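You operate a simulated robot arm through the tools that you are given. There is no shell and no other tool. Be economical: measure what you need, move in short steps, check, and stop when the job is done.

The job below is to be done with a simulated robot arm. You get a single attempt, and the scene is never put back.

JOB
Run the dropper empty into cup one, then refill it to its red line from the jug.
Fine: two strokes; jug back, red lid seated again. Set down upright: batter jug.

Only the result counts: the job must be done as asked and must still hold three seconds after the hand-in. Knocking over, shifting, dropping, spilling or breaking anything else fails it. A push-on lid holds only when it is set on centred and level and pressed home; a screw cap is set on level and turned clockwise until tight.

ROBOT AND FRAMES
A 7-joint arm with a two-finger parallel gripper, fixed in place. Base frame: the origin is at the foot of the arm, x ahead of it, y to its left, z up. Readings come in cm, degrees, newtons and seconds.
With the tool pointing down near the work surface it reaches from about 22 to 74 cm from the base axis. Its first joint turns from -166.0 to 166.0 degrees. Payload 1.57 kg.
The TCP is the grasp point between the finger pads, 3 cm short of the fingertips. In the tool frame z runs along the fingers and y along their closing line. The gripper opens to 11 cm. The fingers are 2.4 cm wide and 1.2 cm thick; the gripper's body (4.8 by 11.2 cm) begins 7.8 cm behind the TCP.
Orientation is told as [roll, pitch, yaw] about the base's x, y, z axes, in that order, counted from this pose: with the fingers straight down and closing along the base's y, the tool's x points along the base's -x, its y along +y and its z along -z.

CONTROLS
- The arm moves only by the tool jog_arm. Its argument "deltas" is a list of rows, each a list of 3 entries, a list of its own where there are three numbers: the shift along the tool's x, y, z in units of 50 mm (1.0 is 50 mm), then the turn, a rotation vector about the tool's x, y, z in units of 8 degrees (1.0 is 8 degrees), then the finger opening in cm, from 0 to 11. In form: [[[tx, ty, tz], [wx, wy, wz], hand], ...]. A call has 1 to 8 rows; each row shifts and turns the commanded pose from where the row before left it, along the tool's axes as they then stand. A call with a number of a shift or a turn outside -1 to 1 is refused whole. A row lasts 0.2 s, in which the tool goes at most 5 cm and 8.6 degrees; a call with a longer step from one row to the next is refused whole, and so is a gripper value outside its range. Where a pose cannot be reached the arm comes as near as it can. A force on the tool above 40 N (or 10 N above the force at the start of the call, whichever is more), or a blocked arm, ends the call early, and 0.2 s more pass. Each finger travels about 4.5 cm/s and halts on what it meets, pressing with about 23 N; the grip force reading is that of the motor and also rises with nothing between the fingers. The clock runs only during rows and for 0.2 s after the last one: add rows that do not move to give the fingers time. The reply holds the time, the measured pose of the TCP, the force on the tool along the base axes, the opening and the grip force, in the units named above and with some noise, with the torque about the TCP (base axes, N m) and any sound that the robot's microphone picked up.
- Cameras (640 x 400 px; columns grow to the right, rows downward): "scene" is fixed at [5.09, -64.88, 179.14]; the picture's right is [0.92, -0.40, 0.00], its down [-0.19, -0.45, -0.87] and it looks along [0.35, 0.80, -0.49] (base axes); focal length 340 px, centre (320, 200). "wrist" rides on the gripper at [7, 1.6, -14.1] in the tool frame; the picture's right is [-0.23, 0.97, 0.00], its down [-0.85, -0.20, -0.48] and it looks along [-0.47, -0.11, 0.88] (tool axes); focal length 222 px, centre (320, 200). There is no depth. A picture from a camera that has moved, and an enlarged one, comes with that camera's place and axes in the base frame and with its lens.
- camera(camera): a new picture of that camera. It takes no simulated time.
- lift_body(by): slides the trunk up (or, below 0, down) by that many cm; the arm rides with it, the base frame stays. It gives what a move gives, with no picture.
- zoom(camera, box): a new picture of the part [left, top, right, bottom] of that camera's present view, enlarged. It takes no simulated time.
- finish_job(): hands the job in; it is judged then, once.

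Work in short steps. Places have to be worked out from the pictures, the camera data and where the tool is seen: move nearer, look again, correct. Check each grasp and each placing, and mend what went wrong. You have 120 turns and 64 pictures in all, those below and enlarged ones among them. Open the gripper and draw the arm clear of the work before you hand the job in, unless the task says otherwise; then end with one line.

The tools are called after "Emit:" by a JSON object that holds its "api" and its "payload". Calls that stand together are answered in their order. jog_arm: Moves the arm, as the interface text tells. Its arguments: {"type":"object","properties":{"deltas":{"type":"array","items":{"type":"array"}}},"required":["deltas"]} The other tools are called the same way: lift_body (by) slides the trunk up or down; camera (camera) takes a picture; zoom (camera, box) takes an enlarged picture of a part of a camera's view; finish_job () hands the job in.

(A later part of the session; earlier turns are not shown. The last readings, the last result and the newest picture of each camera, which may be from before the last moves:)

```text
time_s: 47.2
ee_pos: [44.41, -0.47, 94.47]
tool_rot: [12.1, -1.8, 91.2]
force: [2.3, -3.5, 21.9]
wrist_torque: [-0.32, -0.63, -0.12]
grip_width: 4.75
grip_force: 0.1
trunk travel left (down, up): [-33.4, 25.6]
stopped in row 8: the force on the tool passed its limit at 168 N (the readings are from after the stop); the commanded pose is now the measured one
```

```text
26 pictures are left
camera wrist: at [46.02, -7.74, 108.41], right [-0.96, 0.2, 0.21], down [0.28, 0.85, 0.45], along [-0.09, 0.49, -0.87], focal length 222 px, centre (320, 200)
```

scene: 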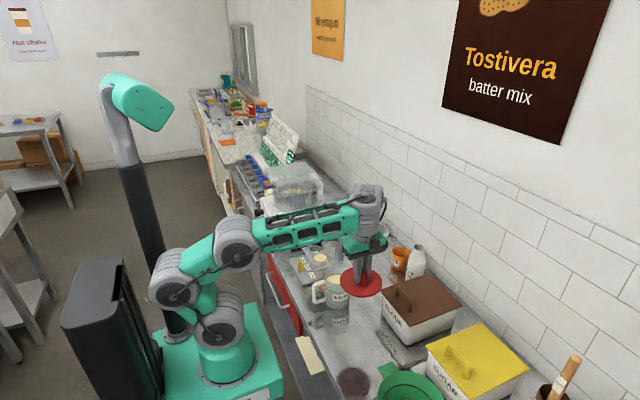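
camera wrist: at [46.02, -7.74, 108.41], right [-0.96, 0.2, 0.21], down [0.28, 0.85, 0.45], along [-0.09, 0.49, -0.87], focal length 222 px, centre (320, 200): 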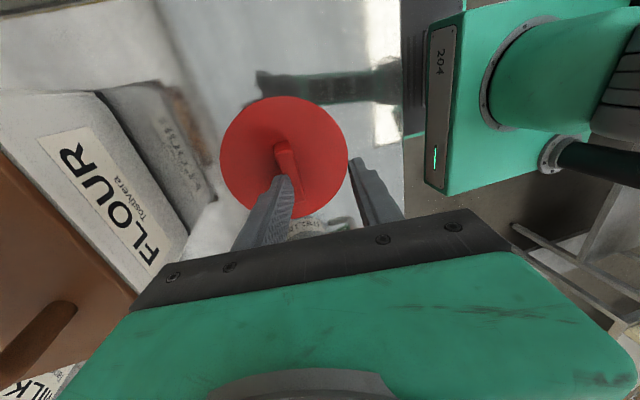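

A hard contact tilted the tool by 12° while rising. I look before anything else.

Emit:
{"api": "camera", "payload": {"camera": "scene"}}

Emit:
{"api": "zoom", "payload": {"camera": "scene", "box": [260, 210, 460, 335]}}

```text
25 pictures are left
```

scene: 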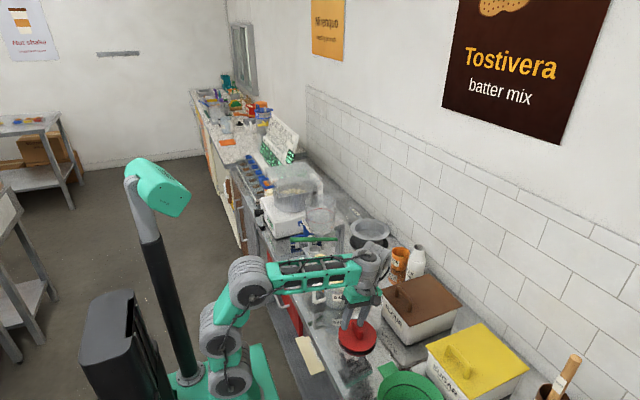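

```text
3.20 times, centred on (360, 272) of scene
camera zoom: at [5.09, -64.88, 179.14], right [0.92, -0.4, 0.0], down [-0.19, -0.45, -0.87], along [0.35, 0.8, -0.49], focal length 1088 px, centre (192, -32)
```

zoom: 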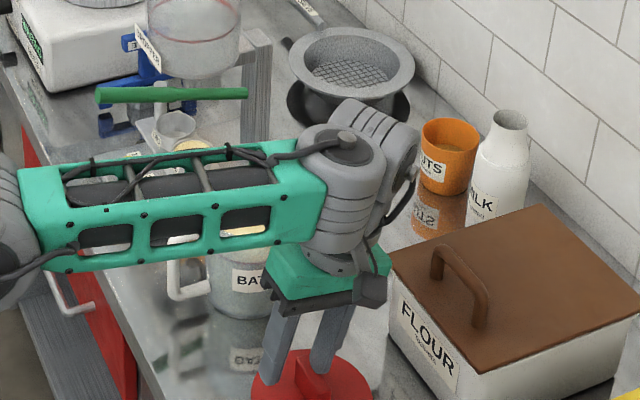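

Lid seems to be lying on the bench and nothing obviously touched. I take a still reading to see whether any force remains.

Emit:
{"api": "jog_arm", "payload": {"deltas": [[[0, 0, 0], [0, 0, 0], 5], [[0, 0, 0], [0, 0, 0], 5]]}}

Emit:
{"api": "zoom", "payload": {"camera": "wrist", "box": [200, 80, 420, 240]}}

```text
time_s: 48.0
ee_pos: [44.56, -0.28, 94.46]
tool_rot: [12.1, -1.7, 91.3]
force: [-0.1, -1.6, 13.8]
wrist_torque: [-0.21, -0.3, -0.09]
grip_width: 4.75
grip_force: 0.0
trunk travel left (down, up): [-33.4, 25.6]
stopped in row 2: the force on the tool passed its limit at 41 N (the readings are from after the stop); the commanded pose is now the measured one
```

```text
2.50 times, centred on (310, 160) of wrist
camera zoom: at [46.14, -7.58, 108.44], right [-0.96, 0.2, 0.21], down [0.28, 0.85, 0.45], along [-0.09, 0.49, -0.87], focal length 555 px, centre (345, 300)
```

zoom: 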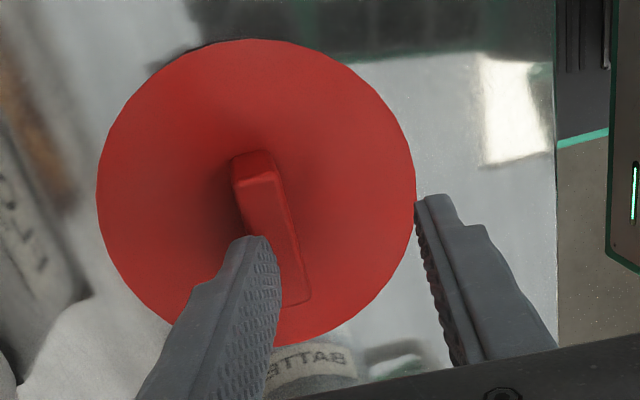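

The left fingertip appears to be resting against the top of the knob. I lift gently with the trunk and watch the forces.

Emit:
{"api": "lift_body", "payload": {"by": 2}}

Emit:
{"api": "jog_arm", "payload": {"deltas": [[[0, 0, 0], [0, 0, 0], 5]]}}

```text
time_s: 48.6
ee_pos: [44.56, -0.23, 96.29]
tool_rot: [12.4, -1.7, 91.4]
force: [0.5, -0.8, -0.3]
wrist_torque: [-0.02, 0.01, -0.01]
grip_width: 5.0
grip_force: 0.1
trunk travel left (down, up): [-35.4, 23.6]
```

```text
time_s: 49.0
ee_pos: [44.62, -0.36, 96.37]
tool_rot: [12.4, -1.7, 91.4]
force: [0.4, 0.1, 0.6]
wrist_torque: [0.0, -0.03, 0.01]
grip_width: 5.01
grip_force: 0.0
trunk travel left (down, up): [-35.4, 23.6]
```

Forces are gone. I raise the trunk well clear, then check the lid.

Emit:
{"api": "lift_body", "payload": {"by": 18}}

Emit:
{"api": "camera", "payload": {"camera": "wrist"}}

```text
time_s: 51.0
ee_pos: [44.56, -0.24, 114.39]
tool_rot: [12.4, -1.8, 91.4]
force: [-0.2, 0.3, -0.4]
wrist_torque: [0.0, 0.03, 0.04]
grip_width: 5.0
grip_force: 0.1
trunk travel left (down, up): [-53.4, 5.6]
```

```text
22 pictures are left
camera wrist: at [46.22, -7.56, 128.25], right [-0.96, 0.2, 0.22], down [0.28, 0.85, 0.45], along [-0.09, 0.49, -0.87], focal length 222 px, centre (320, 200)
```

wrist: 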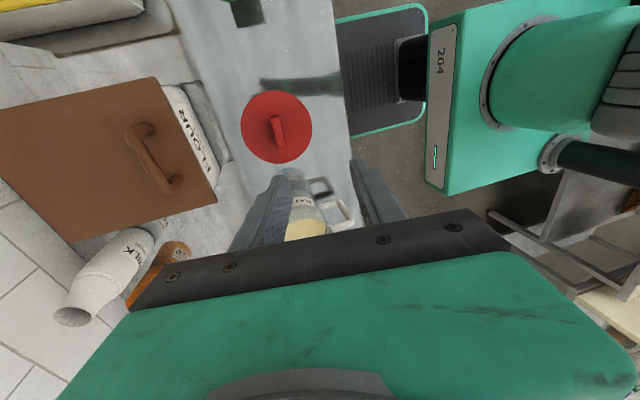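

Lid lies flat at about (46.4, −0.8). Next is the jug: I will grip its body from above (about 10 cm wide), with yaw ≈172 so it can later be swung to pour in the arm's natural direction. First I level the tool and turn.

Emit:
{"api": "jog_arm", "payload": {"deltas": [[[0, 0, 0], [0.78, 0.1, 0], 8], [[0, 0, 0], [0.77, 0.1, 0], 11], [[0, 0, 0], [0, 0, -1], 11], [[0, 0, 0], [0, 0, -1], 11], [[0, 0, 0], [0, 0, -1], 11], [[0, 0, 0], [0, 0, -1], 11], [[0, 0, 0], [0, 0, -1], 11], [[0, 0, 0], [0, 0, 0], 11]]}}

Emit:
{"api": "jog_arm", "payload": {"deltas": [[[0, 0, 0], [0, 0, -1], 11], [[0, 0, 0], [0, 0, -1], 11], [[0, 0, 0], [0, 0, -1], 11], [[0, 0, 0], [0, 0, -1], 11], [[0, 0, 0], [0, 0, -1], 11], [[0, 0, 0], [0, 0, 0], 11]]}}

```text
time_s: 52.8
ee_pos: [44.44, -0.25, 114.49]
tool_rot: [-0.1, 0.0, 131.6]
force: [0.0, -0.6, 0.4]
wrist_torque: [0.04, -0.01, 0.02]
grip_width: 11.01
grip_force: 0.0
trunk travel left (down, up): [-53.4, 5.6]
```

```text
time_s: 54.2
ee_pos: [44.55, -0.15, 114.31]
tool_rot: [-0.2, 0.0, 171.7]
force: [-0.3, -0.4, -0.3]
wrist_torque: [0.01, 0.0, 0.04]
grip_width: 11.0
grip_force: 0.0
trunk travel left (down, up): [-53.4, 5.6]
```

Yaw 171.7 reached and level. Now over the jug.

Emit:
{"api": "jog_arm", "payload": {"deltas": [[[0.06, -0.83, 0], [0, 0, 0], 11], [[0.06, -0.83, 0], [0, 0, 0], 11], [[0.06, -0.83, 0], [0, 0, 0], 11], [[0, -0.83, 0], [0, 0, 0], 11], [[0, 0, 0], [0, 0, 0], 11]]}}

Emit:
{"api": "camera", "payload": {"camera": "wrist"}}

Emit:
{"api": "zoom", "payload": {"camera": "scene", "box": [280, 220, 400, 295]}}

```text
time_s: 55.4
ee_pos: [47.81, 16.13, 114.41]
tool_rot: [-0.2, -0.1, 171.4]
force: [0.5, -0.4, -0.2]
wrist_torque: [-0.04, -0.01, 0.0]
grip_width: 11.01
grip_force: 0.0
trunk travel left (down, up): [-53.4, 5.6]
```

```text
21 pictures are left
camera wrist: at [54.43, 13.51, 128.52], right [-0.37, -0.93, 0.0], down [-0.82, 0.32, 0.48], along [-0.44, 0.18, -0.88], focal length 222 px, centre (320, 200)
```

wrist: 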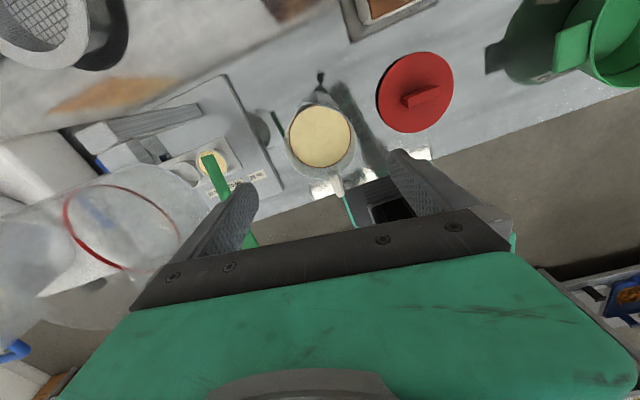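

```text
5.33 times, centred on (340, 258) of scene
camera zoom: at [5.09, -64.88, 179.14], right [0.92, -0.4, 0.0], down [-0.19, -0.45, -0.87], along [0.35, 0.8, -0.49], focal length 1814 px, centre (213, -107)
```

zoom: 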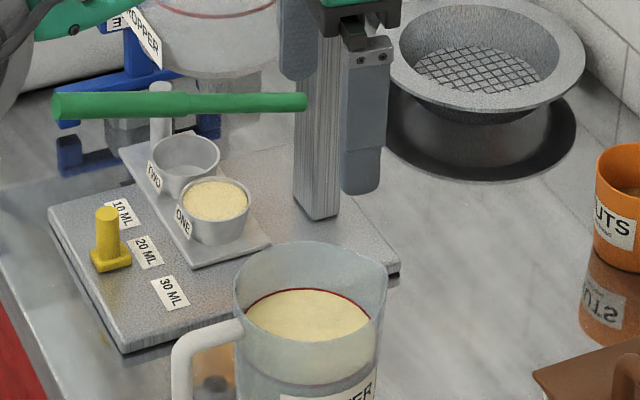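

I enlarge the jug in the wrist view to centre on it precisely.

Emit:
{"api": "zoom", "payload": {"camera": "wrist", "box": [256, 70, 384, 210]}}

```text
2.86 times, centred on (320, 140) of wrist
camera zoom: at [54.43, 13.51, 128.52], right [-0.37, -0.93, 0.0], down [-0.82, 0.32, 0.48], along [-0.44, 0.18, -0.88], focal length 635 px, centre (320, 371)
```

zoom: 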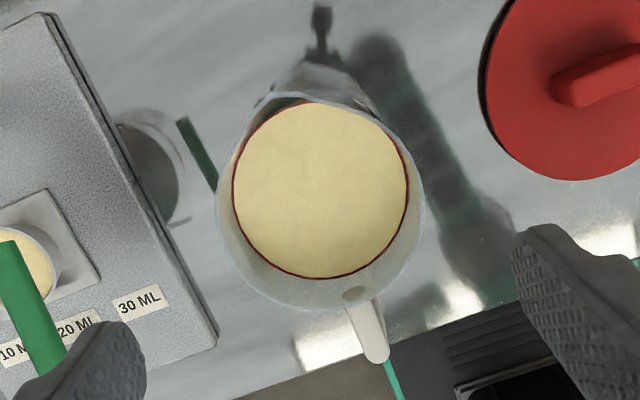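

Rim is about 10.3 cm wide, centred at about (47.2, 16.6). I centre the tool on it and lower until the fingertips are just above the rim.

Emit:
{"api": "jog_arm", "payload": {"deltas": [[[-0.13, -0.076, 0], [0, 0, 0], 11], [[0, 0, 0], [0, 0, 0], 11]]}}

Emit:
{"api": "lift_body", "payload": {"by": -12.4}}

Emit:
{"api": "camera", "payload": {"camera": "wrist"}}

Emit:
{"api": "zoom", "payload": {"camera": "scene", "box": [280, 220, 400, 295]}}

```text
time_s: 56.0
ee_pos: [47.14, 16.66, 114.28]
tool_rot: [-0.3, 0.0, 171.5]
force: [0.1, -0.6, 0.2]
wrist_torque: [-0.06, 0.04, 0.0]
grip_width: 10.99
grip_force: 0.0
trunk travel left (down, up): [-53.4, 5.6]
```

```text
time_s: 57.6
ee_pos: [47.05, 16.43, 101.91]
tool_rot: [-0.2, 0.0, 171.5]
force: [0.5, -0.2, 0.6]
wrist_torque: [0.0, 0.02, 0.02]
grip_width: 10.99
grip_force: 0.0
trunk travel left (down, up): [-41.0, 18.0]
```

```text
18 pictures are left
camera wrist: at [53.81, 13.94, 116.12], right [-0.37, -0.93, 0.0], down [-0.82, 0.32, 0.48], along [-0.44, 0.18, -0.88], focal length 222 px, centre (320, 200)
```

wrist: 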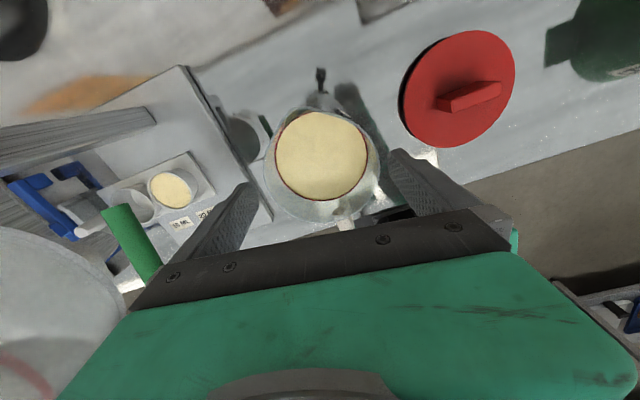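

```text
5.33 times, centred on (340, 258) of scene
camera zoom: at [5.09, -64.88, 179.14], right [0.92, -0.4, 0.0], down [-0.19, -0.45, -0.87], along [0.35, 0.8, -0.49], focal length 1814 px, centre (213, -107)
```

zoom: 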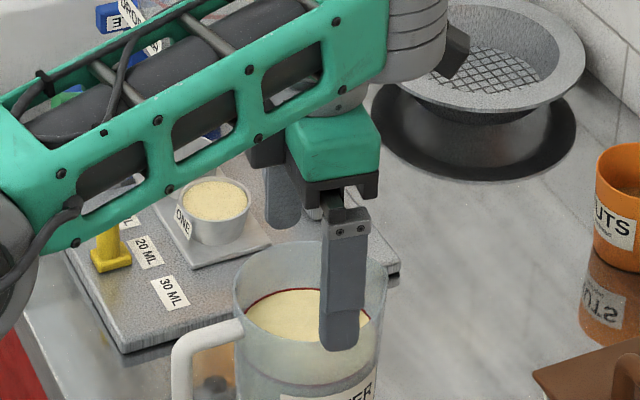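

Jug centre re-measured at (47.4, 16.4) against TCP (47.05, 16.43); in the closing direction it's within 0.1 cm. I lower in two steps watching the force.

Emit:
{"api": "lift_body", "payload": {"by": -3.5}}

```text
time_s: 58.4
ee_pos: [47.1, 16.51, 98.42]
tool_rot: [-0.3, 0.0, 171.5]
force: [0.1, -0.2, 0.6]
wrist_torque: [0.01, -0.03, 0.03]
grip_width: 10.99
grip_force: 0.1
trunk travel left (down, up): [-37.5, 21.5]
```

No contact with the tips already below the rim. I lower the rest to z≈92.

Emit:
{"api": "lift_body", "payload": {"by": -3.5}}

Emit:
{"api": "lift_body", "payload": {"by": -3}}

Emit:
{"api": "zoom", "payload": {"camera": "scene", "box": [280, 220, 400, 295]}}

```text
time_s: 59.1
ee_pos: [47.1, 16.65, 95.08]
tool_rot: [-0.3, 0.0, 171.5]
force: [-0.4, -0.1, -0.1]
wrist_torque: [0.0, -0.02, -0.02]
grip_width: 10.99
grip_force: 0.1
trunk travel left (down, up): [-34.0, 25.0]
```

```text
time_s: 59.9
ee_pos: [47.15, 16.49, 92.05]
tool_rot: [-0.1, 0.1, 171.5]
force: [0.0, -1.0, -0.3]
wrist_torque: [0.0, 0.0, 0.01]
grip_width: 10.98
grip_force: 0.2
trunk travel left (down, up): [-31.0, 28.0]
```

```text
5.33 times, centred on (340, 258) of scene
camera zoom: at [5.09, -64.88, 179.14], right [0.92, -0.4, 0.0], down [-0.19, -0.45, -0.87], along [0.35, 0.8, -0.49], focal length 1814 px, centre (213, -107)
```

zoom: 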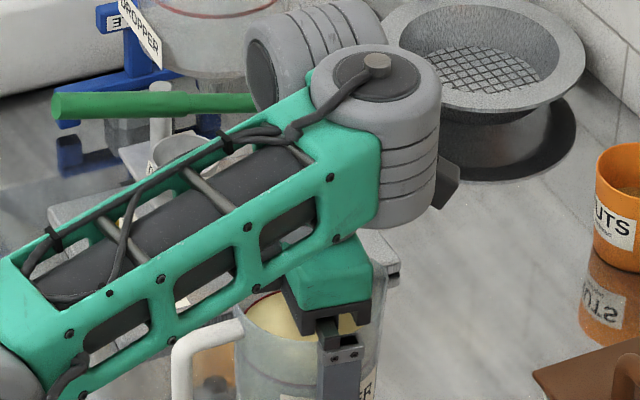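

Fingers straddle the jug. I close on it.

Emit:
{"api": "jog_arm", "payload": {"deltas": [[[0, 0, 0], [0, 0, 0], 10.4], [[0, 0, 0], [0, 0, 0], 9.8], [[0, 0, 0], [0, 0, 0], 9], [[0, 0, 0], [0, 0, 0], 7], [[0, 0, 0], [0, 0, 0], 6], [[0, 0, 0], [0, 0, 0], 6]]}}

```text
time_s: 61.3
ee_pos: [47.14, 16.59, 92.02]
tool_rot: [-0.2, 0.0, 171.5]
force: [0.3, -2.2, 1.9]
wrist_torque: [0.1, 0.05, 0.03]
grip_width: 9.8
grip_force: 23.3
trunk travel left (down, up): [-31.0, 28.0]
```

Firm on the jug body: 9.8 cm, 23 N. I lift 2 cm with the trunk and check the weight (place to return to: TCP 47.14, 16.55, 92.0, yaw 171.5).

Emit:
{"api": "lift_body", "payload": {"by": 2}}

Emit:
{"api": "zoom", "payload": {"camera": "scene", "box": [280, 220, 400, 295]}}

```text
time_s: 62.0
ee_pos: [47.11, 16.49, 93.94]
tool_rot: [-0.2, -0.2, 171.4]
force: [-0.3, 0.9, -7.0]
wrist_torque: [0.02, -0.1, -0.02]
grip_width: 9.81
grip_force: 22.5
trunk travel left (down, up): [-33.0, 26.0]
```

```text
5.33 times, centred on (340, 258) of scene
camera zoom: at [5.09, -64.88, 179.14], right [0.92, -0.4, 0.0], down [-0.19, -0.45, -0.87], along [0.35, 0.8, -0.49], focal length 1814 px, centre (213, -107)
```

zoom: 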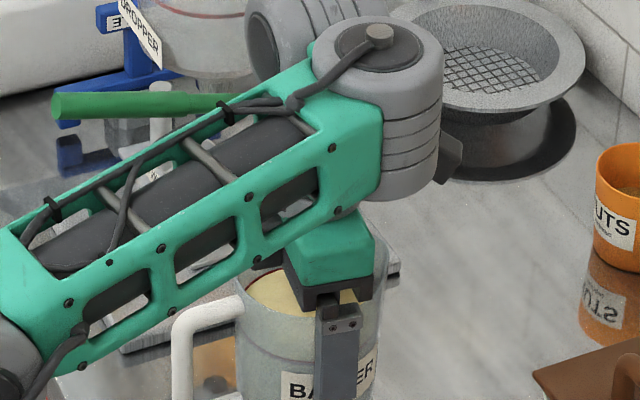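

The jug weighs about 7 N and hangs level. I raise it to z≈120 and swing its spout round toward the robot (yaw 171→0), so it can be poured from the far side of the hopper.

Emit:
{"api": "lift_body", "payload": {"by": 26}}

Emit:
{"api": "jog_arm", "payload": {"deltas": [[[0, 0, 0], [0, 0, 0.7], 6], [[0, 0, 0], [0, 0, 0.9], 6], [[0, 0, 0], [0, 0, 0.9], 6], [[0, 0, 0], [0, 0, 0.9], 6], [[0, 0, 0], [0, 0, 0.9], 6], [[0, 0, 0], [0, 0, 0.9], 6], [[0, 0, 0], [0, 0, 0.9], 6], [[0, 0, 0], [0, 0, 0.7], 6]]}}

Emit:
{"api": "jog_arm", "payload": {"deltas": [[[0, 0, 0], [0, 0, 0.7], 6], [[0, 0, 0], [0, 0, 0.9], 6], [[0, 0, 0], [0, 0, 0.9], 6], [[0, 0, 0], [0, 0, 0.9], 6], [[0, 0, 0], [0, 0, 0.9], 6], [[0, 0, 0], [0, 0, 0.9], 6], [[0, 0, 0], [0, 0, 0.9], 6], [[0, 0, 0], [0, 0, 0.7], 6]]}}

```text
time_s: 64.6
ee_pos: [47.21, 16.63, 119.99]
tool_rot: [0.0, -0.1, 171.5]
force: [0.0, 0.3, -6.4]
wrist_torque: [0.02, -0.09, -0.01]
grip_width: 9.81
grip_force: 23.0
trunk travel left (down, up): [-59.0, 0.0]
```

```text
time_s: 66.4
ee_pos: [47.25, 16.66, 120.04]
tool_rot: [-0.2, -0.1, 117.0]
force: [0.3, 0.2, -6.2]
wrist_torque: [-0.09, -0.08, -0.03]
grip_width: 9.8
grip_force: 22.8
trunk travel left (down, up): [-59.0, 0.0]
```

```text
time_s: 68.2
ee_pos: [47.19, 16.48, 120.06]
tool_rot: [0.1, -0.1, 62.5]
force: [-0.8, 0.4, -7.1]
wrist_torque: [-0.11, 0.02, 0.0]
grip_width: 9.81
grip_force: 22.7
trunk travel left (down, up): [-59.0, 0.0]
```

Rotation is going well. I finish to yaw 0.

Emit:
{"api": "jog_arm", "payload": {"deltas": [[[0, 0, 0], [0, 0, 0.9], 6], [[0, 0, 0], [0, 0, 1], 6], [[0, 0, 0], [0, 0, 1], 6], [[0, 0, 0], [0, 0, 1], 6], [[0, 0, 0], [0, 0, 1], 6], [[0, 0, 0], [0, 0, 1], 6], [[0, 0, 0], [0, 0, 1], 6], [[0, 0, 0], [0, 0, 0.9], 6]]}}

Emit:
{"api": "jog_arm", "payload": {"deltas": [[[-0.7, 0.2, 0], [0, 0, 0], 6], [[-0.7, 0.2, -0.2], [0, 0, 0], 6], [[-0.6, 0.4, -0.2], [0, -0.3, 0], 6], [[-0.5, 0.6, 0], [0, -0.6, 0], 6], [[-0.2, 0.6, 0], [0, -0.6, 0], 6], [[0, 0.5, 0], [0, -0.5, 0], 6], [[0, 0, 0], [0, 0, 0], 6]]}}

```text
time_s: 70.0
ee_pos: [47.04, 16.51, 119.97]
tool_rot: [0.2, 0.0, 0.2]
force: [-0.5, 0.0, -6.1]
wrist_torque: [0.0, 0.12, 0.0]
grip_width: 9.82
grip_force: 22.6
trunk travel left (down, up): [-59.0, 0.0]
```

```text
time_s: 71.6
ee_pos: [60.72, 29.13, 122.03]
tool_rot: [0.1, -16.0, 0.2]
force: [0.0, 0.5, -6.8]
wrist_torque: [0.02, 0.09, -0.01]
grip_width: 9.79
grip_force: 23.3
trunk travel left (down, up): [-59.0, 0.0]
```

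Reached (60.7, 29.1, 122) with 16° tilt. I shift to the hopper's line (y≈36.5), tilt to 24°, and take a look.

Emit:
{"api": "jog_arm", "payload": {"deltas": [[[0, 0.7, 0], [0, 0, 0], 6], [[0, 0.76, 0], [0, -0.5, 0], 6], [[0, 0, 0], [0, -0.5, 0], 6], [[0, 0, 0], [0, 0, 0], 6]]}}

Emit:
{"api": "zoom", "payload": {"camera": "scene", "box": [240, 130, 400, 230]}}

```text
time_s: 72.6
ee_pos: [60.06, 36.55, 121.78]
tool_rot: [0.1, -24.0, 0.4]
force: [-0.3, 0.2, -6.3]
wrist_torque: [-0.03, 0.1, 0.01]
grip_width: 9.81
grip_force: 23.8
out of reach, approached as far as the arm can: row 2
trunk travel left (down, up): [-59.0, 0.0]
```

```text
4.00 times, centred on (320, 180) of scene
camera zoom: at [5.09, -64.88, 179.14], right [0.92, -0.4, 0.0], down [-0.19, -0.45, -0.87], along [0.35, 0.8, -0.49], focal length 1361 px, centre (320, 280)
```

zoom: 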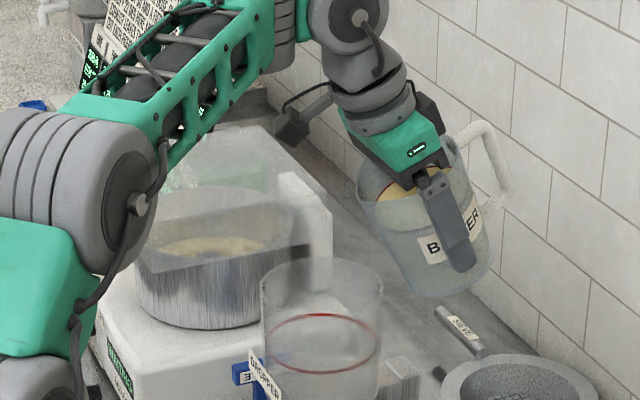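

The jug hangs well beyond the hopper edge with its spout facing it. I bring the spout over the hopper and tilt to about 34°, watching the weight.

Emit:
{"api": "jog_arm", "payload": {"deltas": [[[0.15, 0, -0.08], [0, -0.5, 0], 6], [[0.14, 0, -0.09], [0, -0.5, 0], 6], [[0, 0, 0], [0, -0.25, 0], 6], [[0, 0, 0], [0, 0, 0], 6], [[0, 0, 0], [0, 0, 0], 6]]}}

Emit:
{"api": "zoom", "payload": {"camera": "scene", "box": [260, 140, 380, 215]}}

```text
time_s: 73.8
ee_pos: [58.36, 36.44, 122.06]
tool_rot: [0.2, -34.0, 0.2]
force: [0.6, 0.7, -5.7]
wrist_torque: [-0.04, 0.11, 0.06]
grip_width: 9.79
grip_force: 23.2
trunk travel left (down, up): [-59.0, 0.0]
```

```text
5.33 times, centred on (320, 178) of scene
camera zoom: at [5.09, -64.88, 179.14], right [0.92, -0.4, 0.0], down [-0.19, -0.45, -0.87], along [0.35, 0.8, -0.49], focal length 1814 px, centre (320, 320)
```

zoom: 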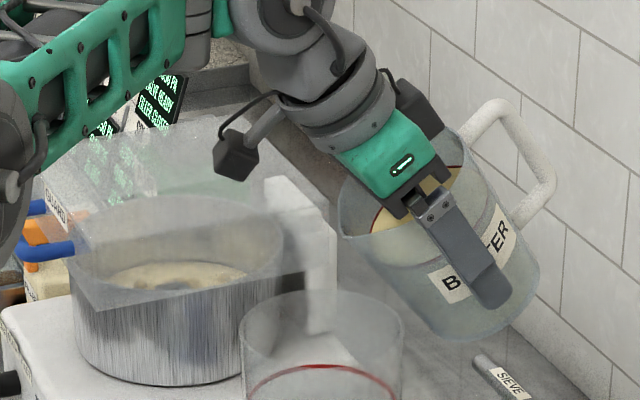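

The batter is still about 1.5 cm below the lip; the spout is over the hopper as computed. I tilt on in small steps.

Emit:
{"api": "jog_arm", "payload": {"deltas": [[[0, 0, 0], [0, -0.4, 0], 6], [[0, 0, 0], [0, -0.35, 0], 6], [[0, 0, 0], [0, 0, 0], 6], [[0, 0, 0], [0, 0, 0], 6], [[0, 0, 0], [0, 0, 0], 6]]}}

Emit:
{"api": "jog_arm", "payload": {"deltas": [[[0, 0, 0], [0, -0.25, 0], 6], [[0, 0, 0], [0, -0.25, 0], 6], [[0, 0, 0], [0, 0, 0], 6], [[0, 0, 0], [0, 0, 0], 6], [[0, 0, 0], [0, 0, 0], 6]]}}

Emit:
{"api": "zoom", "payload": {"camera": "scene", "box": [260, 150, 388, 230]}}

```text
time_s: 75.0
ee_pos: [58.34, 36.46, 122.11]
tool_rot: [0.2, -39.9, 0.1]
force: [-0.5, -0.5, -6.3]
wrist_torque: [0.02, 0.1, 0.0]
grip_width: 9.79
grip_force: 23.9
trunk travel left (down, up): [-59.0, 0.0]
```

```text
time_s: 76.2
ee_pos: [58.41, 36.47, 121.94]
tool_rot: [0.2, -44.1, 0.2]
force: [-0.4, 0.0, -6.0]
wrist_torque: [-0.04, 0.12, 0.02]
grip_width: 9.75
grip_force: 22.8
trunk travel left (down, up): [-59.0, 0.0]
```

```text
5.00 times, centred on (324, 190) of scene
camera zoom: at [5.09, -64.88, 179.14], right [0.92, -0.4, 0.0], down [-0.19, -0.45, -0.87], along [0.35, 0.8, -0.49], focal length 1701 px, centre (300, 250)
```

zoom: 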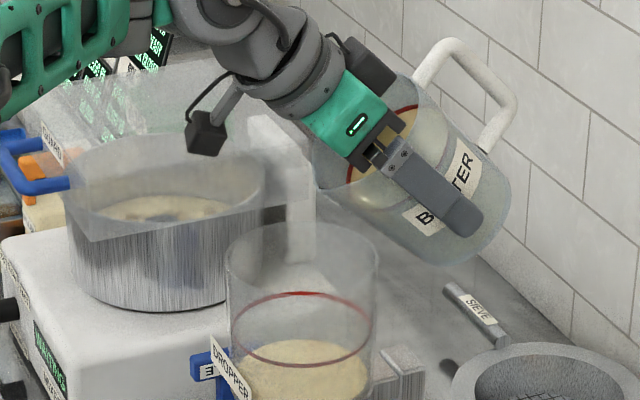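

Pouring has started (thin layer in the hopper; batter surface sits ~9.4 px below the line in native pixels, ~32 ml each). I tilt to about 52° slowly.

Emit:
{"api": "jog_arm", "payload": {"deltas": [[[0, 0, 0], [0, -0.25, 0], 6], [[0, 0, 0], [0, -0.25, 0], 6], [[0, 0, 0], [0, 0, 0], 6], [[0, 0, 0], [0, -0.25, 0], 6], [[0, 0, 0], [0, -0.25, 0], 6], [[0, 0, 0], [0, 0, 0], 6], [[0, 0, 0], [0, 0, 0], 6], [[0, 0, 0], [0, 0, 0], 6]]}}

Emit:
{"api": "jog_arm", "payload": {"deltas": [[[0, 0, 0], [0, 0, 0], 6], [[0, 0, 0], [0, 0, 0], 6], [[0, 0, 0], [0, 0, 0], 6], [[0, 0, 0], [0, 0, 0], 6], [[0, 0, 0], [0, 0, 0], 6]]}}

Emit:
{"api": "zoom", "payload": {"camera": "scene", "box": [280, 180, 360, 230]}}

```text
time_s: 78.0
ee_pos: [58.43, 36.4, 121.97]
tool_rot: [0.3, -51.9, 0.1]
force: [-0.1, 0.9, -6.0]
wrist_torque: [0.03, 0.06, -0.02]
grip_width: 9.77
grip_force: 23.5
trunk travel left (down, up): [-59.0, 0.0]
```

```text
time_s: 79.2
ee_pos: [58.39, 36.56, 122.11]
tool_rot: [0.2, -52.0, 0.1]
force: [0.0, 0.0, -5.8]
wrist_torque: [-0.03, 0.09, 0.03]
grip_width: 9.79
grip_force: 22.8
trunk travel left (down, up): [-59.0, 0.0]
```

```text
8.00 times, centred on (320, 205) of scene
camera zoom: at [5.09, -64.88, 179.14], right [0.92, -0.4, 0.0], down [-0.19, -0.45, -0.87], along [0.35, 0.8, -0.49], focal length 2721 px, centre (320, 160)
```

zoom: 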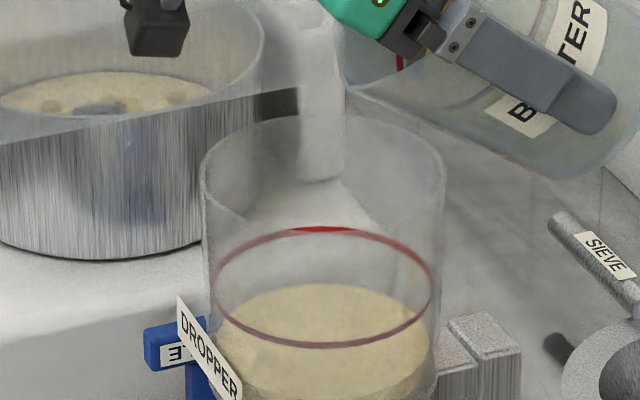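

The surface is now 6.75 px below the line, so about a third is filled. I tilt on to 59° with pauses.

Emit:
{"api": "jog_arm", "payload": {"deltas": [[[0, 0, 0], [0, -0.25, 0], 6], [[0, 0, 0], [0, -0.2, 0], 6], [[0, 0, 0], [0, 0, 0], 6], [[0, 0, 0], [0, -0.2, 0], 6], [[0, 0, 0], [0, -0.2, 0], 6], [[0, 0, 0], [0, 0, 0], 6], [[0, 0, 0], [0, 0, 0], 6], [[0, 0, 0], [0, 0, 0], 6]]}}

Emit:
{"api": "jog_arm", "payload": {"deltas": [[[0, 0, 0], [0, 0, 0], 6], [[0, 0, 0], [0, 0, 0], 6], [[0, 0, 0], [0, 0, 0], 6], [[0, 0, 0], [0, 0, 0], 6], [[0, 0, 0], [0, 0, 0], 6]]}}

Emit:
{"api": "zoom", "payload": {"camera": "scene", "box": [280, 180, 360, 230]}}

```text
time_s: 81.0
ee_pos: [58.35, 36.38, 122.17]
tool_rot: [0.3, -58.8, 0.0]
force: [0.2, 0.3, -4.8]
wrist_torque: [-0.03, 0.06, 0.0]
grip_width: 9.76
grip_force: 23.3
trunk travel left (down, up): [-59.0, 0.0]
```

```text
time_s: 82.2
ee_pos: [58.35, 36.4, 122.04]
tool_rot: [0.3, -58.7, 0.0]
force: [0.1, 0.0, -5.2]
wrist_torque: [-0.04, 0.06, 0.04]
grip_width: 9.77
grip_force: 23.1
trunk travel left (down, up): [-59.0, 0.0]
```

```text
8.00 times, centred on (320, 205) of scene
camera zoom: at [5.09, -64.88, 179.14], right [0.92, -0.4, 0.0], down [-0.19, -0.45, -0.87], along [0.35, 0.8, -0.49], focal length 2721 px, centre (320, 160)
```

zoom: 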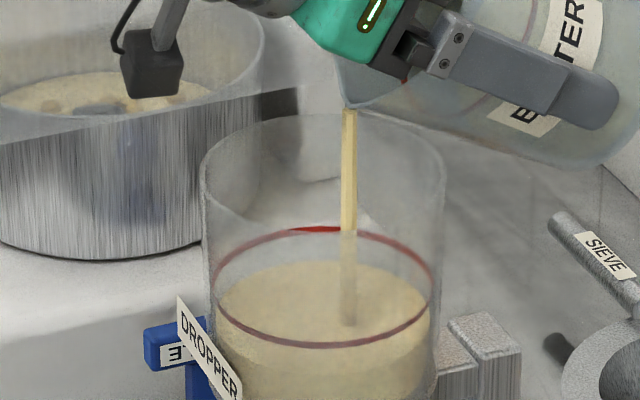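

The stream is still running; the surface is 4 px below the line. I add 4° and wait for it to settle.

Emit:
{"api": "jog_arm", "payload": {"deltas": [[[0, 0, 0], [0, 0, 0], 6], [[0, 0, 0], [0, 0, 0], 6], [[0, 0, 0], [0, -0.25, 0], 6], [[0, 0, 0], [0, -0.2, 0], 6], [[0, 0, 0], [0, 0, 0], 6], [[0, 0, 0], [0, 0, 0], 6], [[0, 0, 0], [0, 0, 0], 6], [[0, 0, 0], [0, 0, 0], 6]]}}

Emit:
{"api": "jog_arm", "payload": {"deltas": [[[0, 0, 0], [0, 0, 0], 6], [[0, 0, 0], [0, 0, 0], 6], [[0, 0, 0], [0, 0, 0], 6], [[0, 0, 0], [0, 0, 0], 6], [[0, 0, 0], [0, 0, 0], 6]]}}

Emit:
{"api": "zoom", "payload": {"camera": "scene", "box": [280, 180, 360, 230]}}

```text
time_s: 84.0
ee_pos: [58.37, 36.63, 121.94]
tool_rot: [0.3, -62.4, 0.1]
force: [-0.2, 0.3, -3.3]
wrist_torque: [-0.01, 0.07, -0.01]
grip_width: 9.77
grip_force: 23.4
trunk travel left (down, up): [-59.0, 0.0]
```

```text
time_s: 85.2
ee_pos: [58.35, 36.63, 122.0]
tool_rot: [0.2, -62.4, 0.0]
force: [-1.0, 0.0, -4.1]
wrist_torque: [-0.01, 0.06, 0.02]
grip_width: 9.77
grip_force: 23.2
trunk travel left (down, up): [-59.0, 0.0]
```

```text
8.00 times, centred on (320, 205) of scene
camera zoom: at [5.09, -64.88, 179.14], right [0.92, -0.4, 0.0], down [-0.19, -0.45, -0.87], along [0.35, 0.8, -0.49], focal length 2721 px, centre (320, 160)
```

zoom: 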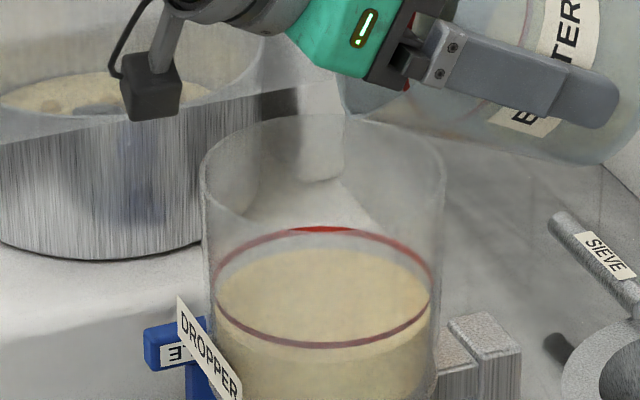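

The flow has stopped; 2.25 px (~70 ml) remain to the line. I tilt 3.5° more and wait.

Emit:
{"api": "jog_arm", "payload": {"deltas": [[[0, 0, 0], [0, -0.22, 0], 6], [[0, 0, 0], [0, -0.22, 0], 6], [[0, 0, 0], [0, 0, 0], 6], [[0, 0, 0], [0, 0, 0], 6], [[0, 0, 0], [0, 0, 0], 6], [[0, 0, 0], [0, 0, 0], 6], [[0, 0, 0], [0, 0, 0], 6], [[0, 0, 0], [0, 0, 0], 6]]}}

Emit:
{"api": "jog_arm", "payload": {"deltas": [[[0, 0, 0], [0, 0, 0], 6], [[0, 0, 0], [0, 0, 0], 6], [[0, 0, 0], [0, 0, 0], 6], [[0, 0, 0], [0, 0, 0], 6], [[0, 0, 0], [0, 0, 0], 6]]}}

Emit:
{"api": "zoom", "payload": {"camera": "scene", "box": [300, 195, 340, 230]}}

```text
time_s: 87.0
ee_pos: [58.41, 36.59, 121.91]
tool_rot: [0.4, -65.8, 0.1]
force: [-0.4, 0.4, -3.0]
wrist_torque: [-0.05, 0.05, -0.02]
grip_width: 9.75
grip_force: 23.2
trunk travel left (down, up): [-59.0, 0.0]
```

```text
time_s: 88.2
ee_pos: [58.34, 36.41, 121.95]
tool_rot: [0.5, -65.8, 0.0]
force: [-0.1, -0.3, -3.3]
wrist_torque: [0.02, 0.02, -0.03]
grip_width: 9.78
grip_force: 23.2
trunk travel left (down, up): [-59.0, 0.0]
```

```text
11.43 times, centred on (320, 212) of scene
camera zoom: at [5.09, -64.88, 179.14], right [0.92, -0.4, 0.0], down [-0.19, -0.45, -0.87], along [0.35, 0.8, -0.49], focal length 3887 px, centre (320, 57)
```

zoom: 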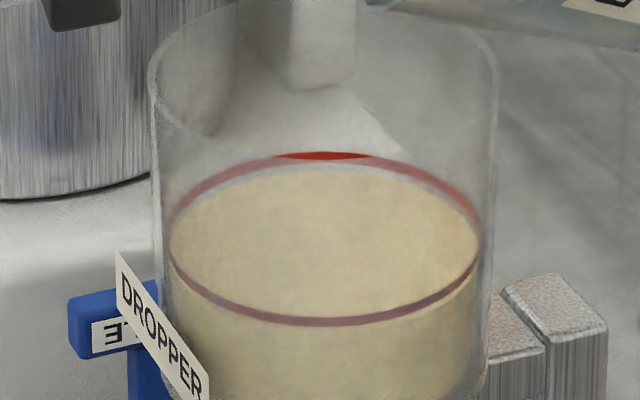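

About 0.8 px (0.35 cm) remain. At ~0.4 px per degree, I add 2° and wait.

Emit:
{"api": "jog_arm", "payload": {"deltas": [[[0, 0, 0], [0, -0.13, 0], 6], [[0, 0, 0], [0, -0.11, 0], 6], [[0, 0, 0], [0, 0, 0], 6], [[0, 0, 0], [0, 0, 0], 6], [[0, 0, 0], [0, 0, 0], 6], [[0, 0, 0], [0, 0, 0], 6], [[0, 0, 0], [0, 0, 0], 6], [[0, 0, 0], [0, 0, 0], 6]]}}

Emit:
{"api": "jog_arm", "payload": {"deltas": [[[0, 0, 0], [0, 0, 0], 6], [[0, 0, 0], [0, 0, 0], 6], [[0, 0, 0], [0, 0, 0], 6], [[0, 0, 0], [0, 0, 0], 6]]}}

Emit:
{"api": "zoom", "payload": {"camera": "scene", "box": [300, 195, 340, 230]}}

```text
time_s: 90.0
ee_pos: [58.23, 36.34, 122.09]
tool_rot: [0.3, -67.8, -0.1]
force: [0.4, -0.2, -2.6]
wrist_torque: [-0.01, 0.08, 0.01]
grip_width: 9.79
grip_force: 23.1
trunk travel left (down, up): [-59.0, 0.0]
```

```text
time_s: 91.0
ee_pos: [58.42, 36.46, 121.95]
tool_rot: [0.4, -67.8, 0.0]
force: [-1.0, 0.0, -2.9]
wrist_torque: [-0.02, 0.05, 0.02]
grip_width: 9.78
grip_force: 22.8
trunk travel left (down, up): [-59.0, 0.0]
```

```text
11.43 times, centred on (320, 212) of scene
camera zoom: at [5.09, -64.88, 179.14], right [0.92, -0.4, 0.0], down [-0.19, -0.45, -0.87], along [0.35, 0.8, -0.49], focal length 3887 px, centre (320, 57)
```

zoom: 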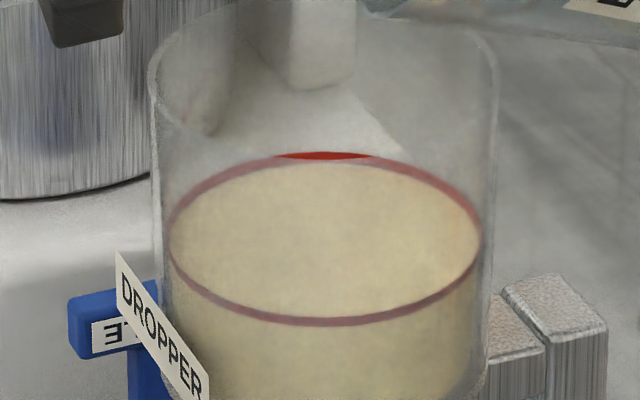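

The surface is now at the lower edge of the line. A last 1.1° brings it to the line's middle; then I tilt back.

Emit:
{"api": "jog_arm", "payload": {"deltas": [[[0, 0, 0], [0, -0.14, 0], 6], [[0, 0, 0], [0, 0, 0], 6], [[0, 0, 0], [0, 0, 0], 6], [[0, 0, 0], [0, 0, 0], 6], [[0, 0, 0], [0, 0, 0], 6], [[0, 0, 0], [0, 0, 0], 6], [[0, 0, 0], [0, 0, 0], 6], [[0, 0, 0], [0, 0, 0], 6]]}}

Emit:
{"api": "jog_arm", "payload": {"deltas": [[[0, 0, 0], [0, 0, 0], 6], [[0, 0, 0], [0, 0, 0], 6], [[0, 0, 0], [0.0, 0.7, 0], 6], [[0, 0, 0], [0, 0.8, 0], 6], [[0, 0, 0], [0, 0.9, 0], 6], [[0, 0, 0], [0, 0.6, 0], 6], [[0, 0, 0], [0, 0, 0], 6]]}}

Emit:
{"api": "zoom", "payload": {"camera": "scene", "box": [300, 195, 340, 230]}}

```text
time_s: 92.8
ee_pos: [58.29, 36.53, 121.96]
tool_rot: [0.4, -68.9, -0.1]
force: [0.7, 0.3, -3.3]
wrist_torque: [-0.03, 0.01, 0.01]
grip_width: 9.77
grip_force: 23.1
trunk travel left (down, up): [-59.0, 0.0]
```

```text
time_s: 94.4
ee_pos: [58.35, 36.48, 121.99]
tool_rot: [0.2, -44.8, 0.2]
force: [-0.3, -1.4, -3.2]
wrist_torque: [-0.02, 0.03, 0.04]
grip_width: 9.77
grip_force: 23.1
trunk travel left (down, up): [-59.0, 0.0]
```

```text
11.43 times, centred on (320, 212) of scene
camera zoom: at [5.09, -64.88, 179.14], right [0.92, -0.4, 0.0], down [-0.19, -0.45, -0.87], along [0.35, 0.8, -0.49], focal length 3887 px, centre (320, 57)
```

zoom: 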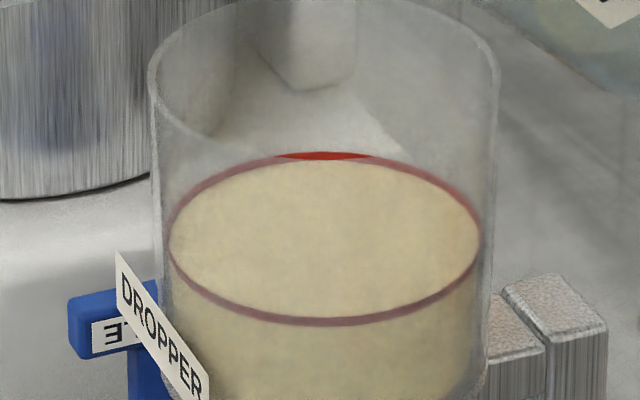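

The batter stands at the red line. Now I back the jug off: +x with the tilt down to 24°, then −y away from the hopper.

Emit:
{"api": "jog_arm", "payload": {"deltas": [[[-0.14, 0, 0.1], [0, 0.8, 0], 6], [[-0.14, 0, 0.1], [0, 0.9, 0], 6], [[-0.16, 0, 0.08], [0, 0.9, 0], 6], [[0, -0.7, 0], [0, 0, 0], 6], [[0, -0.78, 0], [0, 0, 0], 6], [[0, 0, 0], [0, 0, 0], 6]]}}

Emit:
{"api": "jog_arm", "payload": {"deltas": [[[0, -0.4, 0], [0, 0.9, 0], 6], [[0, -0.4, 0], [0, 0.9, 0], 6], [[0, -0.4, 0], [0, 0.9, 0], 6], [[0, 0, 0], [0, 0.3, 0], 6], [[0, 0, 0], [0, 0, 0], 6]]}}

```text
time_s: 95.8
ee_pos: [60.97, 29.08, 122.13]
tool_rot: [0.1, -24.1, 0.2]
force: [-0.3, 0.1, -1.8]
wrist_torque: [0.02, 0.05, -0.03]
grip_width: 9.76
grip_force: 23.4
trunk travel left (down, up): [-59.0, 0.0]
```

```text
time_s: 97.0
ee_pos: [59.21, 23.48, 122.06]
tool_rot: [0.0, -0.2, 0.3]
force: [0.4, 0.4, -2.4]
wrist_torque: [0.03, -0.02, 0.03]
grip_width: 9.78
grip_force: 23.4
out of reach, approached as far as the arm can: row 3
trunk travel left (down, up): [-59.0, 0.0]
```

Level at (59.2, 23.5). I go back over the jug's spot and start turning the jug back to yaw 171.5.

Emit:
{"api": "jog_arm", "payload": {"deltas": [[[0.6, -0.35, 0.1], [0, 0, 0], 6], [[0.6, -0.35, 0.1], [0, 0, 0], 6], [[0.6, -0.35, 0.1], [0, 0, 0], 6], [[0.62, -0.35, 0.1], [0, 0, 0], 6], [[0, 0, 0], [0, 0, -0.8], 6], [[0, 0, 0], [0, 0, -1], 6], [[0, 0, 0], [0, 0, -1], 6], [[0, 0, 0], [0, 0, -1], 6]]}}

Emit:
{"api": "jog_arm", "payload": {"deltas": [[[0, 0, 0], [0, 0, -1], 6], [[0, 0, 0], [0, 0, -1], 6], [[0, 0, 0], [0, 0, -1], 6], [[0, 0, 0], [0, 0, -1], 6], [[0, 0, 0], [0, 0, -1], 6], [[0, 0, 0], [0, 0, -1], 6], [[0, 0, 0], [0, 0, -1], 6], [[0, 0, 0], [0, 0, -1], 6]]}}

Emit:
{"api": "jog_arm", "payload": {"deltas": [[[0, 0, 0], [0, 0, -1], 6], [[0, 0, 0], [0, 0, -1], 6], [[0, 0, 0], [0, 0, -1], 6], [[0, 0, 0], [0, 0, -1], 6], [[0, 0, 0], [0, 0, -1], 6], [[0, 0, 0], [0, 0, -1], 6], [[0, 0, 0], [0, 0, -1], 6], [[0, 0, 0], [0, 0, -0.9], 6]]}}

```text
time_s: 98.8
ee_pos: [47.34, 16.33, 120.01]
tool_rot: [0.1, -0.3, 30.9]
force: [-0.5, 0.1, -2.8]
wrist_torque: [0.0, 0.04, -0.02]
grip_width: 9.78
grip_force: 22.7
trunk travel left (down, up): [-59.0, 0.0]
```

```text
time_s: 100.6
ee_pos: [47.19, 16.48, 120.01]
tool_rot: [-0.2, -0.1, 95.0]
force: [-0.6, -0.9, -2.0]
wrist_torque: [-0.05, -0.03, 0.02]
grip_width: 9.79
grip_force: 23.2
trunk travel left (down, up): [-59.0, 0.0]
```

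```text
time_s: 102.4
ee_pos: [47.17, 16.46, 120.15]
tool_rot: [-0.2, 0.2, 158.0]
force: [0.4, 0.1, -2.4]
wrist_torque: [0.01, -0.03, 0.02]
grip_width: 9.78
grip_force: 23.0
trunk travel left (down, up): [-59.0, 0.0]
```

I finish the turn and lower until about 2 cm above the bench.

Emit:
{"api": "jog_arm", "payload": {"deltas": [[[0, 0, 0], [0, 0, -0.85], 6], [[0, 0, 0], [0, 0, -0.84], 6], [[0, 0, 0], [0, 0, 0], 6]]}}

Emit:
{"api": "lift_body", "payload": {"by": -26}}

Emit:
{"api": "zoom", "payload": {"camera": "scene", "box": [280, 220, 400, 295]}}

```text
time_s: 103.2
ee_pos: [47.39, 16.48, 120.03]
tool_rot: [-0.1, 0.2, 171.5]
force: [0.1, -0.1, -2.5]
wrist_torque: [-0.02, -0.04, 0.01]
grip_width: 9.74
grip_force: 22.9
trunk travel left (down, up): [-59.0, 0.0]
```

```text
time_s: 105.9
ee_pos: [47.2, 16.44, 94.1]
tool_rot: [-0.2, 0.1, 171.4]
force: [-0.1, 0.3, -1.7]
wrist_torque: [0.02, -0.02, -0.02]
grip_width: 9.76
grip_force: 23.3
trunk travel left (down, up): [-33.0, 26.0]
```

```text
5.33 times, centred on (340, 258) of scene
camera zoom: at [5.09, -64.88, 179.14], right [0.92, -0.4, 0.0], down [-0.19, -0.45, -0.87], along [0.35, 0.8, -0.49], focal length 1814 px, centre (213, -107)
```

zoom: 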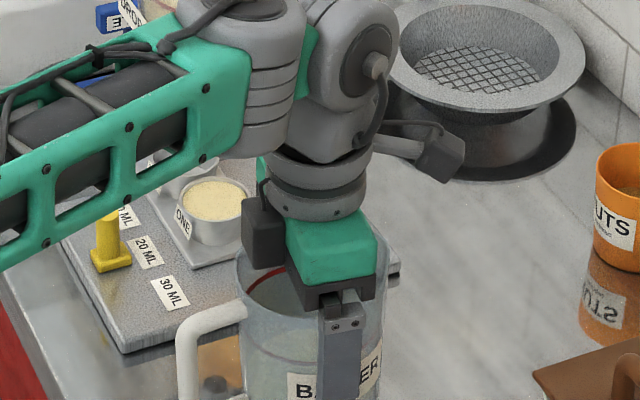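

The jug hangs level over its old place. I lower it the last 2 cm.

Emit:
{"api": "lift_body", "payload": {"by": -1.8}}

Emit:
{"api": "lift_body", "payload": {"by": -0.3}}

```text
time_s: 106.5
ee_pos: [47.28, 16.43, 92.23]
tool_rot: [-0.2, 0.1, 171.4]
force: [-0.5, -0.2, -3.0]
wrist_torque: [0.04, -0.04, 0.02]
grip_width: 9.78
grip_force: 22.8
trunk travel left (down, up): [-31.2, 27.8]
```

```text
time_s: 107.1
ee_pos: [47.25, 16.37, 92.33]
tool_rot: [-0.3, 0.4, 171.5]
force: [2.3, 0.8, 13.1]
wrist_torque: [-0.01, 0.54, -0.02]
grip_width: 9.79
grip_force: 22.7
trunk travel left (down, up): [-30.9, 28.1]
```

It's on the bench (13 N). I open the fingers fully.

Emit:
{"api": "jog_arm", "payload": {"deltas": [[[0, 0, 0], [0, 0, 0], 9.9], [[0, 0, 0], [0, 0, 0], 10.5], [[0, 0, 0], [0, 0, 0], 11], [[0, 0, 0], [0, 0, 0], 11], [[0, 0, 0], [0, 0, 0], 11]]}}

Emit:
{"api": "lift_body", "payload": {"by": 4}}

```text
time_s: 108.3
ee_pos: [47.26, 16.35, 91.95]
tool_rot: [-0.2, 0.1, 171.4]
force: [-0.6, -0.2, -0.3]
wrist_torque: [0.01, -0.01, 0.0]
grip_width: 11.0
grip_force: 0.1
trunk travel left (down, up): [-30.9, 28.1]
```

```text
time_s: 109.1
ee_pos: [47.27, 16.41, 96.01]
tool_rot: [-0.1, 0.1, 171.4]
force: [0.2, 0.1, 0.3]
wrist_torque: [0.01, 0.02, 0.03]
grip_width: 11.0
grip_force: 0.1
trunk travel left (down, up): [-34.9, 24.1]
```

Released without force. I rise to z≈115, turn to yaw 90, and go over the lid.

Emit:
{"api": "lift_body", "payload": {"by": 18.5}}

Emit:
{"api": "jog_arm", "payload": {"deltas": [[[0, 0.8, 0], [0, 0, 0], 9], [[0, 0.8, 0], [0, 0, 0], 7], [[0, 0.8, 0], [0, 0, 1], 6], [[0, 0, 0], [0, 0, 1], 6], [[0, 0, 0], [0, 0, 1], 6], [[0, 0, 0], [0, 0, 1], 6], [[0, 0, 0], [0, 0, 1], 6], [[0, 0, 0], [0, 0, 1], 6]]}}

Emit:
{"api": "jog_arm", "payload": {"deltas": [[[0, 0, 0], [0, 0, 1], 6], [[0, 0, 0], [0, 0, 1], 6], [[0, 0, 0], [0, 0, 1], 6], [[0, 0, 0], [0, 0, 1], 6], [[0, 0, 0], [0, 0, 0.17], 6], [[0, 0, 0], [0, 0, 0], 6]]}}

```text
time_s: 111.1
ee_pos: [47.28, 16.52, 114.49]
tool_rot: [-0.2, 0.1, 171.5]
force: [0.5, 0.0, 0.3]
wrist_torque: [0.01, -0.06, -0.01]
grip_width: 11.01
grip_force: 0.0
trunk travel left (down, up): [-53.4, 5.6]
```

```text
time_s: 112.9
ee_pos: [45.33, 4.56, 114.42]
tool_rot: [-0.2, 0.1, 123.3]
force: [0.3, 0.1, -0.9]
wrist_torque: [0.0, 0.02, 0.0]
grip_width: 6.01
grip_force: 0.0
trunk travel left (down, up): [-53.4, 5.6]
```

```text
time_s: 114.3
ee_pos: [45.42, 4.55, 114.39]
tool_rot: [-0.2, -0.2, 89.9]
force: [0.2, -0.4, -0.5]
wrist_torque: [0.0, -0.03, 0.0]
grip_width: 6.02
grip_force: 0.0
trunk travel left (down, up): [-53.4, 5.6]
```

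Over to the lid at about (46.2, −0.8), down to z≈102, and a look.

Emit:
{"api": "jog_arm", "payload": {"deltas": [[[0.53, -0.08, 0], [0, 0, 0], 6], [[0.53, -0.08, 0], [0, 0, 0], 6], [[0, 0, 0], [0, 0, 0], 6]]}}

Emit:
{"api": "lift_body", "payload": {"by": -12.5}}

Emit:
{"api": "camera", "payload": {"camera": "wrist"}}

```text
time_s: 115.1
ee_pos: [46.21, -0.66, 114.37]
tool_rot: [-0.2, -0.3, 90.0]
force: [-0.3, -0.1, 0.3]
wrist_torque: [-0.01, 0.04, 0.02]
grip_width: 6.0
grip_force: 0.1
trunk travel left (down, up): [-53.4, 5.6]
```

```text
time_s: 116.7
ee_pos: [46.2, -0.53, 101.93]
tool_rot: [-0.3, -0.3, 90.1]
force: [0.6, 0.0, -0.7]
wrist_torque: [0.0, 0.02, 0.03]
grip_width: 5.97
grip_force: 0.0
trunk travel left (down, up): [-40.9, 18.1]
```

```text
4 pictures are left
camera wrist: at [44.58, -7.61, 116.02], right [-0.97, 0.23, 0.0], down [0.2, 0.85, 0.48], along [0.11, 0.47, -0.88], focal length 222 px, centre (320, 200)
```

wrist: 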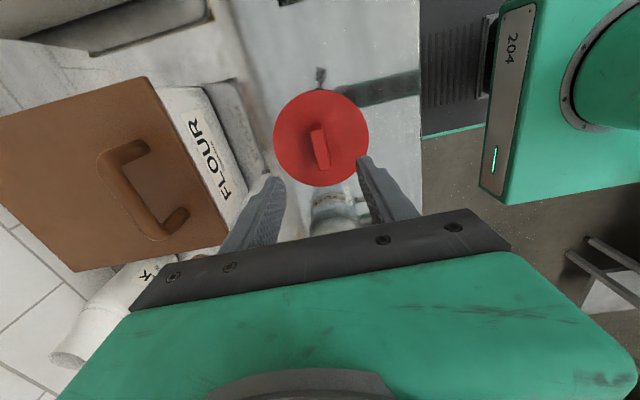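

Lid centre is at (46.2, −0.5), knob right under the TCP. To keep the same grip offset as at removal I shift +0.3 cm in y, lower to z≈90.6, and close.

Emit:
{"api": "jog_arm", "payload": {"deltas": [[[-0.06, 0, 0], [0.03, 0.03, 0], 6], [[0, 0, 0], [0, 0, 0], 6]]}}

Emit:
{"api": "lift_body", "payload": {"by": -11.3}}

Emit:
{"api": "jog_arm", "payload": {"deltas": [[[0, 0, 0], [0, 0, 0], 4], [[0, 0, 0], [0, 0, 0], 2.2], [[0, 0, 0], [0, 0, 0], 0.5], [[0, 0, 0], [0, 0, 0], 0.5], [[0, 0, 0], [0, 0, 0], 0.5], [[0, 0, 0], [0, 0, 0], 0.5]]}}

```text
time_s: 117.3
ee_pos: [46.19, -0.39, 101.96]
tool_rot: [-0.4, 0.1, 90.2]
force: [-0.5, -0.9, -0.7]
wrist_torque: [0.02, 0.0, 0.01]
grip_width: 6.01
grip_force: 0.1
trunk travel left (down, up): [-40.9, 18.1]
```

```text
time_s: 118.7
ee_pos: [46.15, -0.39, 90.56]
tool_rot: [-0.5, 0.1, 90.1]
force: [0.8, 0.6, 0.5]
wrist_torque: [0.01, -0.02, 0.01]
grip_width: 5.97
grip_force: 0.0
trunk travel left (down, up): [-29.6, 29.4]
```

```text
time_s: 120.1
ee_pos: [46.3, -0.39, 90.59]
tool_rot: [-0.4, 0.2, 90.1]
force: [-0.3, -0.3, 2.4]
wrist_torque: [-0.01, 0.15, 0.0]
grip_width: 1.54
grip_force: 23.0
trunk travel left (down, up): [-29.6, 29.4]
```

Firm grip on the knob. I lift with the trunk, then raise to z≈127.

Emit:
{"api": "lift_body", "payload": {"by": 26.8}}

Emit:
{"api": "jog_arm", "payload": {"deltas": [[[-0.6, 0, -0.6], [-0.04, 0, 0], 0.5], [[-0.6, -0.1, -0.6], [0, 0, 0], 0.5], [[-0.8, -0.1, -0.4], [0, 0, 0], 0.5], [[-0.9, -0.1, -0.3], [0, 0, 0], 0.5], [[-0.95, -0.1, 0], [0, 0, 0], 0.5], [[-0.95, -0.1, 0], [0, 0, 0], 0.5], [[-0.95, -0.1, 0], [0, 0, 0], 0.5], [[-0.95, 0, 0], [0, 0, 0], 0.5]]}}

Emit:
{"api": "jog_arm", "payload": {"deltas": [[[0, 0, 0], [0, 0, 0], 0.5], [[0, 0, 0], [0, 0, 0], 0.5]]}}

```text
time_s: 122.8
ee_pos: [46.23, -0.48, 117.43]
tool_rot: [-0.4, 0.1, 90.1]
force: [-0.2, 0.2, 0.0]
wrist_torque: [0.0, 0.05, -0.01]
grip_width: 1.53
grip_force: 23.0
trunk travel left (down, up): [-56.4, 2.6]
```

```text
time_s: 124.7
ee_pos: [49.13, 33.45, 126.78]
tool_rot: [0.0, 0.1, 90.0]
force: [0.6, -0.1, -0.9]
wrist_torque: [-0.03, 0.02, 0.0]
grip_width: 1.54
grip_force: 22.9
trunk travel left (down, up): [-56.4, 2.6]
```

```text
time_s: 125.2
ee_pos: [49.15, 33.35, 126.81]
tool_rot: [-0.1, 0.1, 89.9]
force: [-0.2, -0.5, -1.2]
wrist_torque: [0.0, -0.01, -0.02]
grip_width: 1.56
grip_force: 23.1
trunk travel left (down, up): [-56.4, 2.6]
```

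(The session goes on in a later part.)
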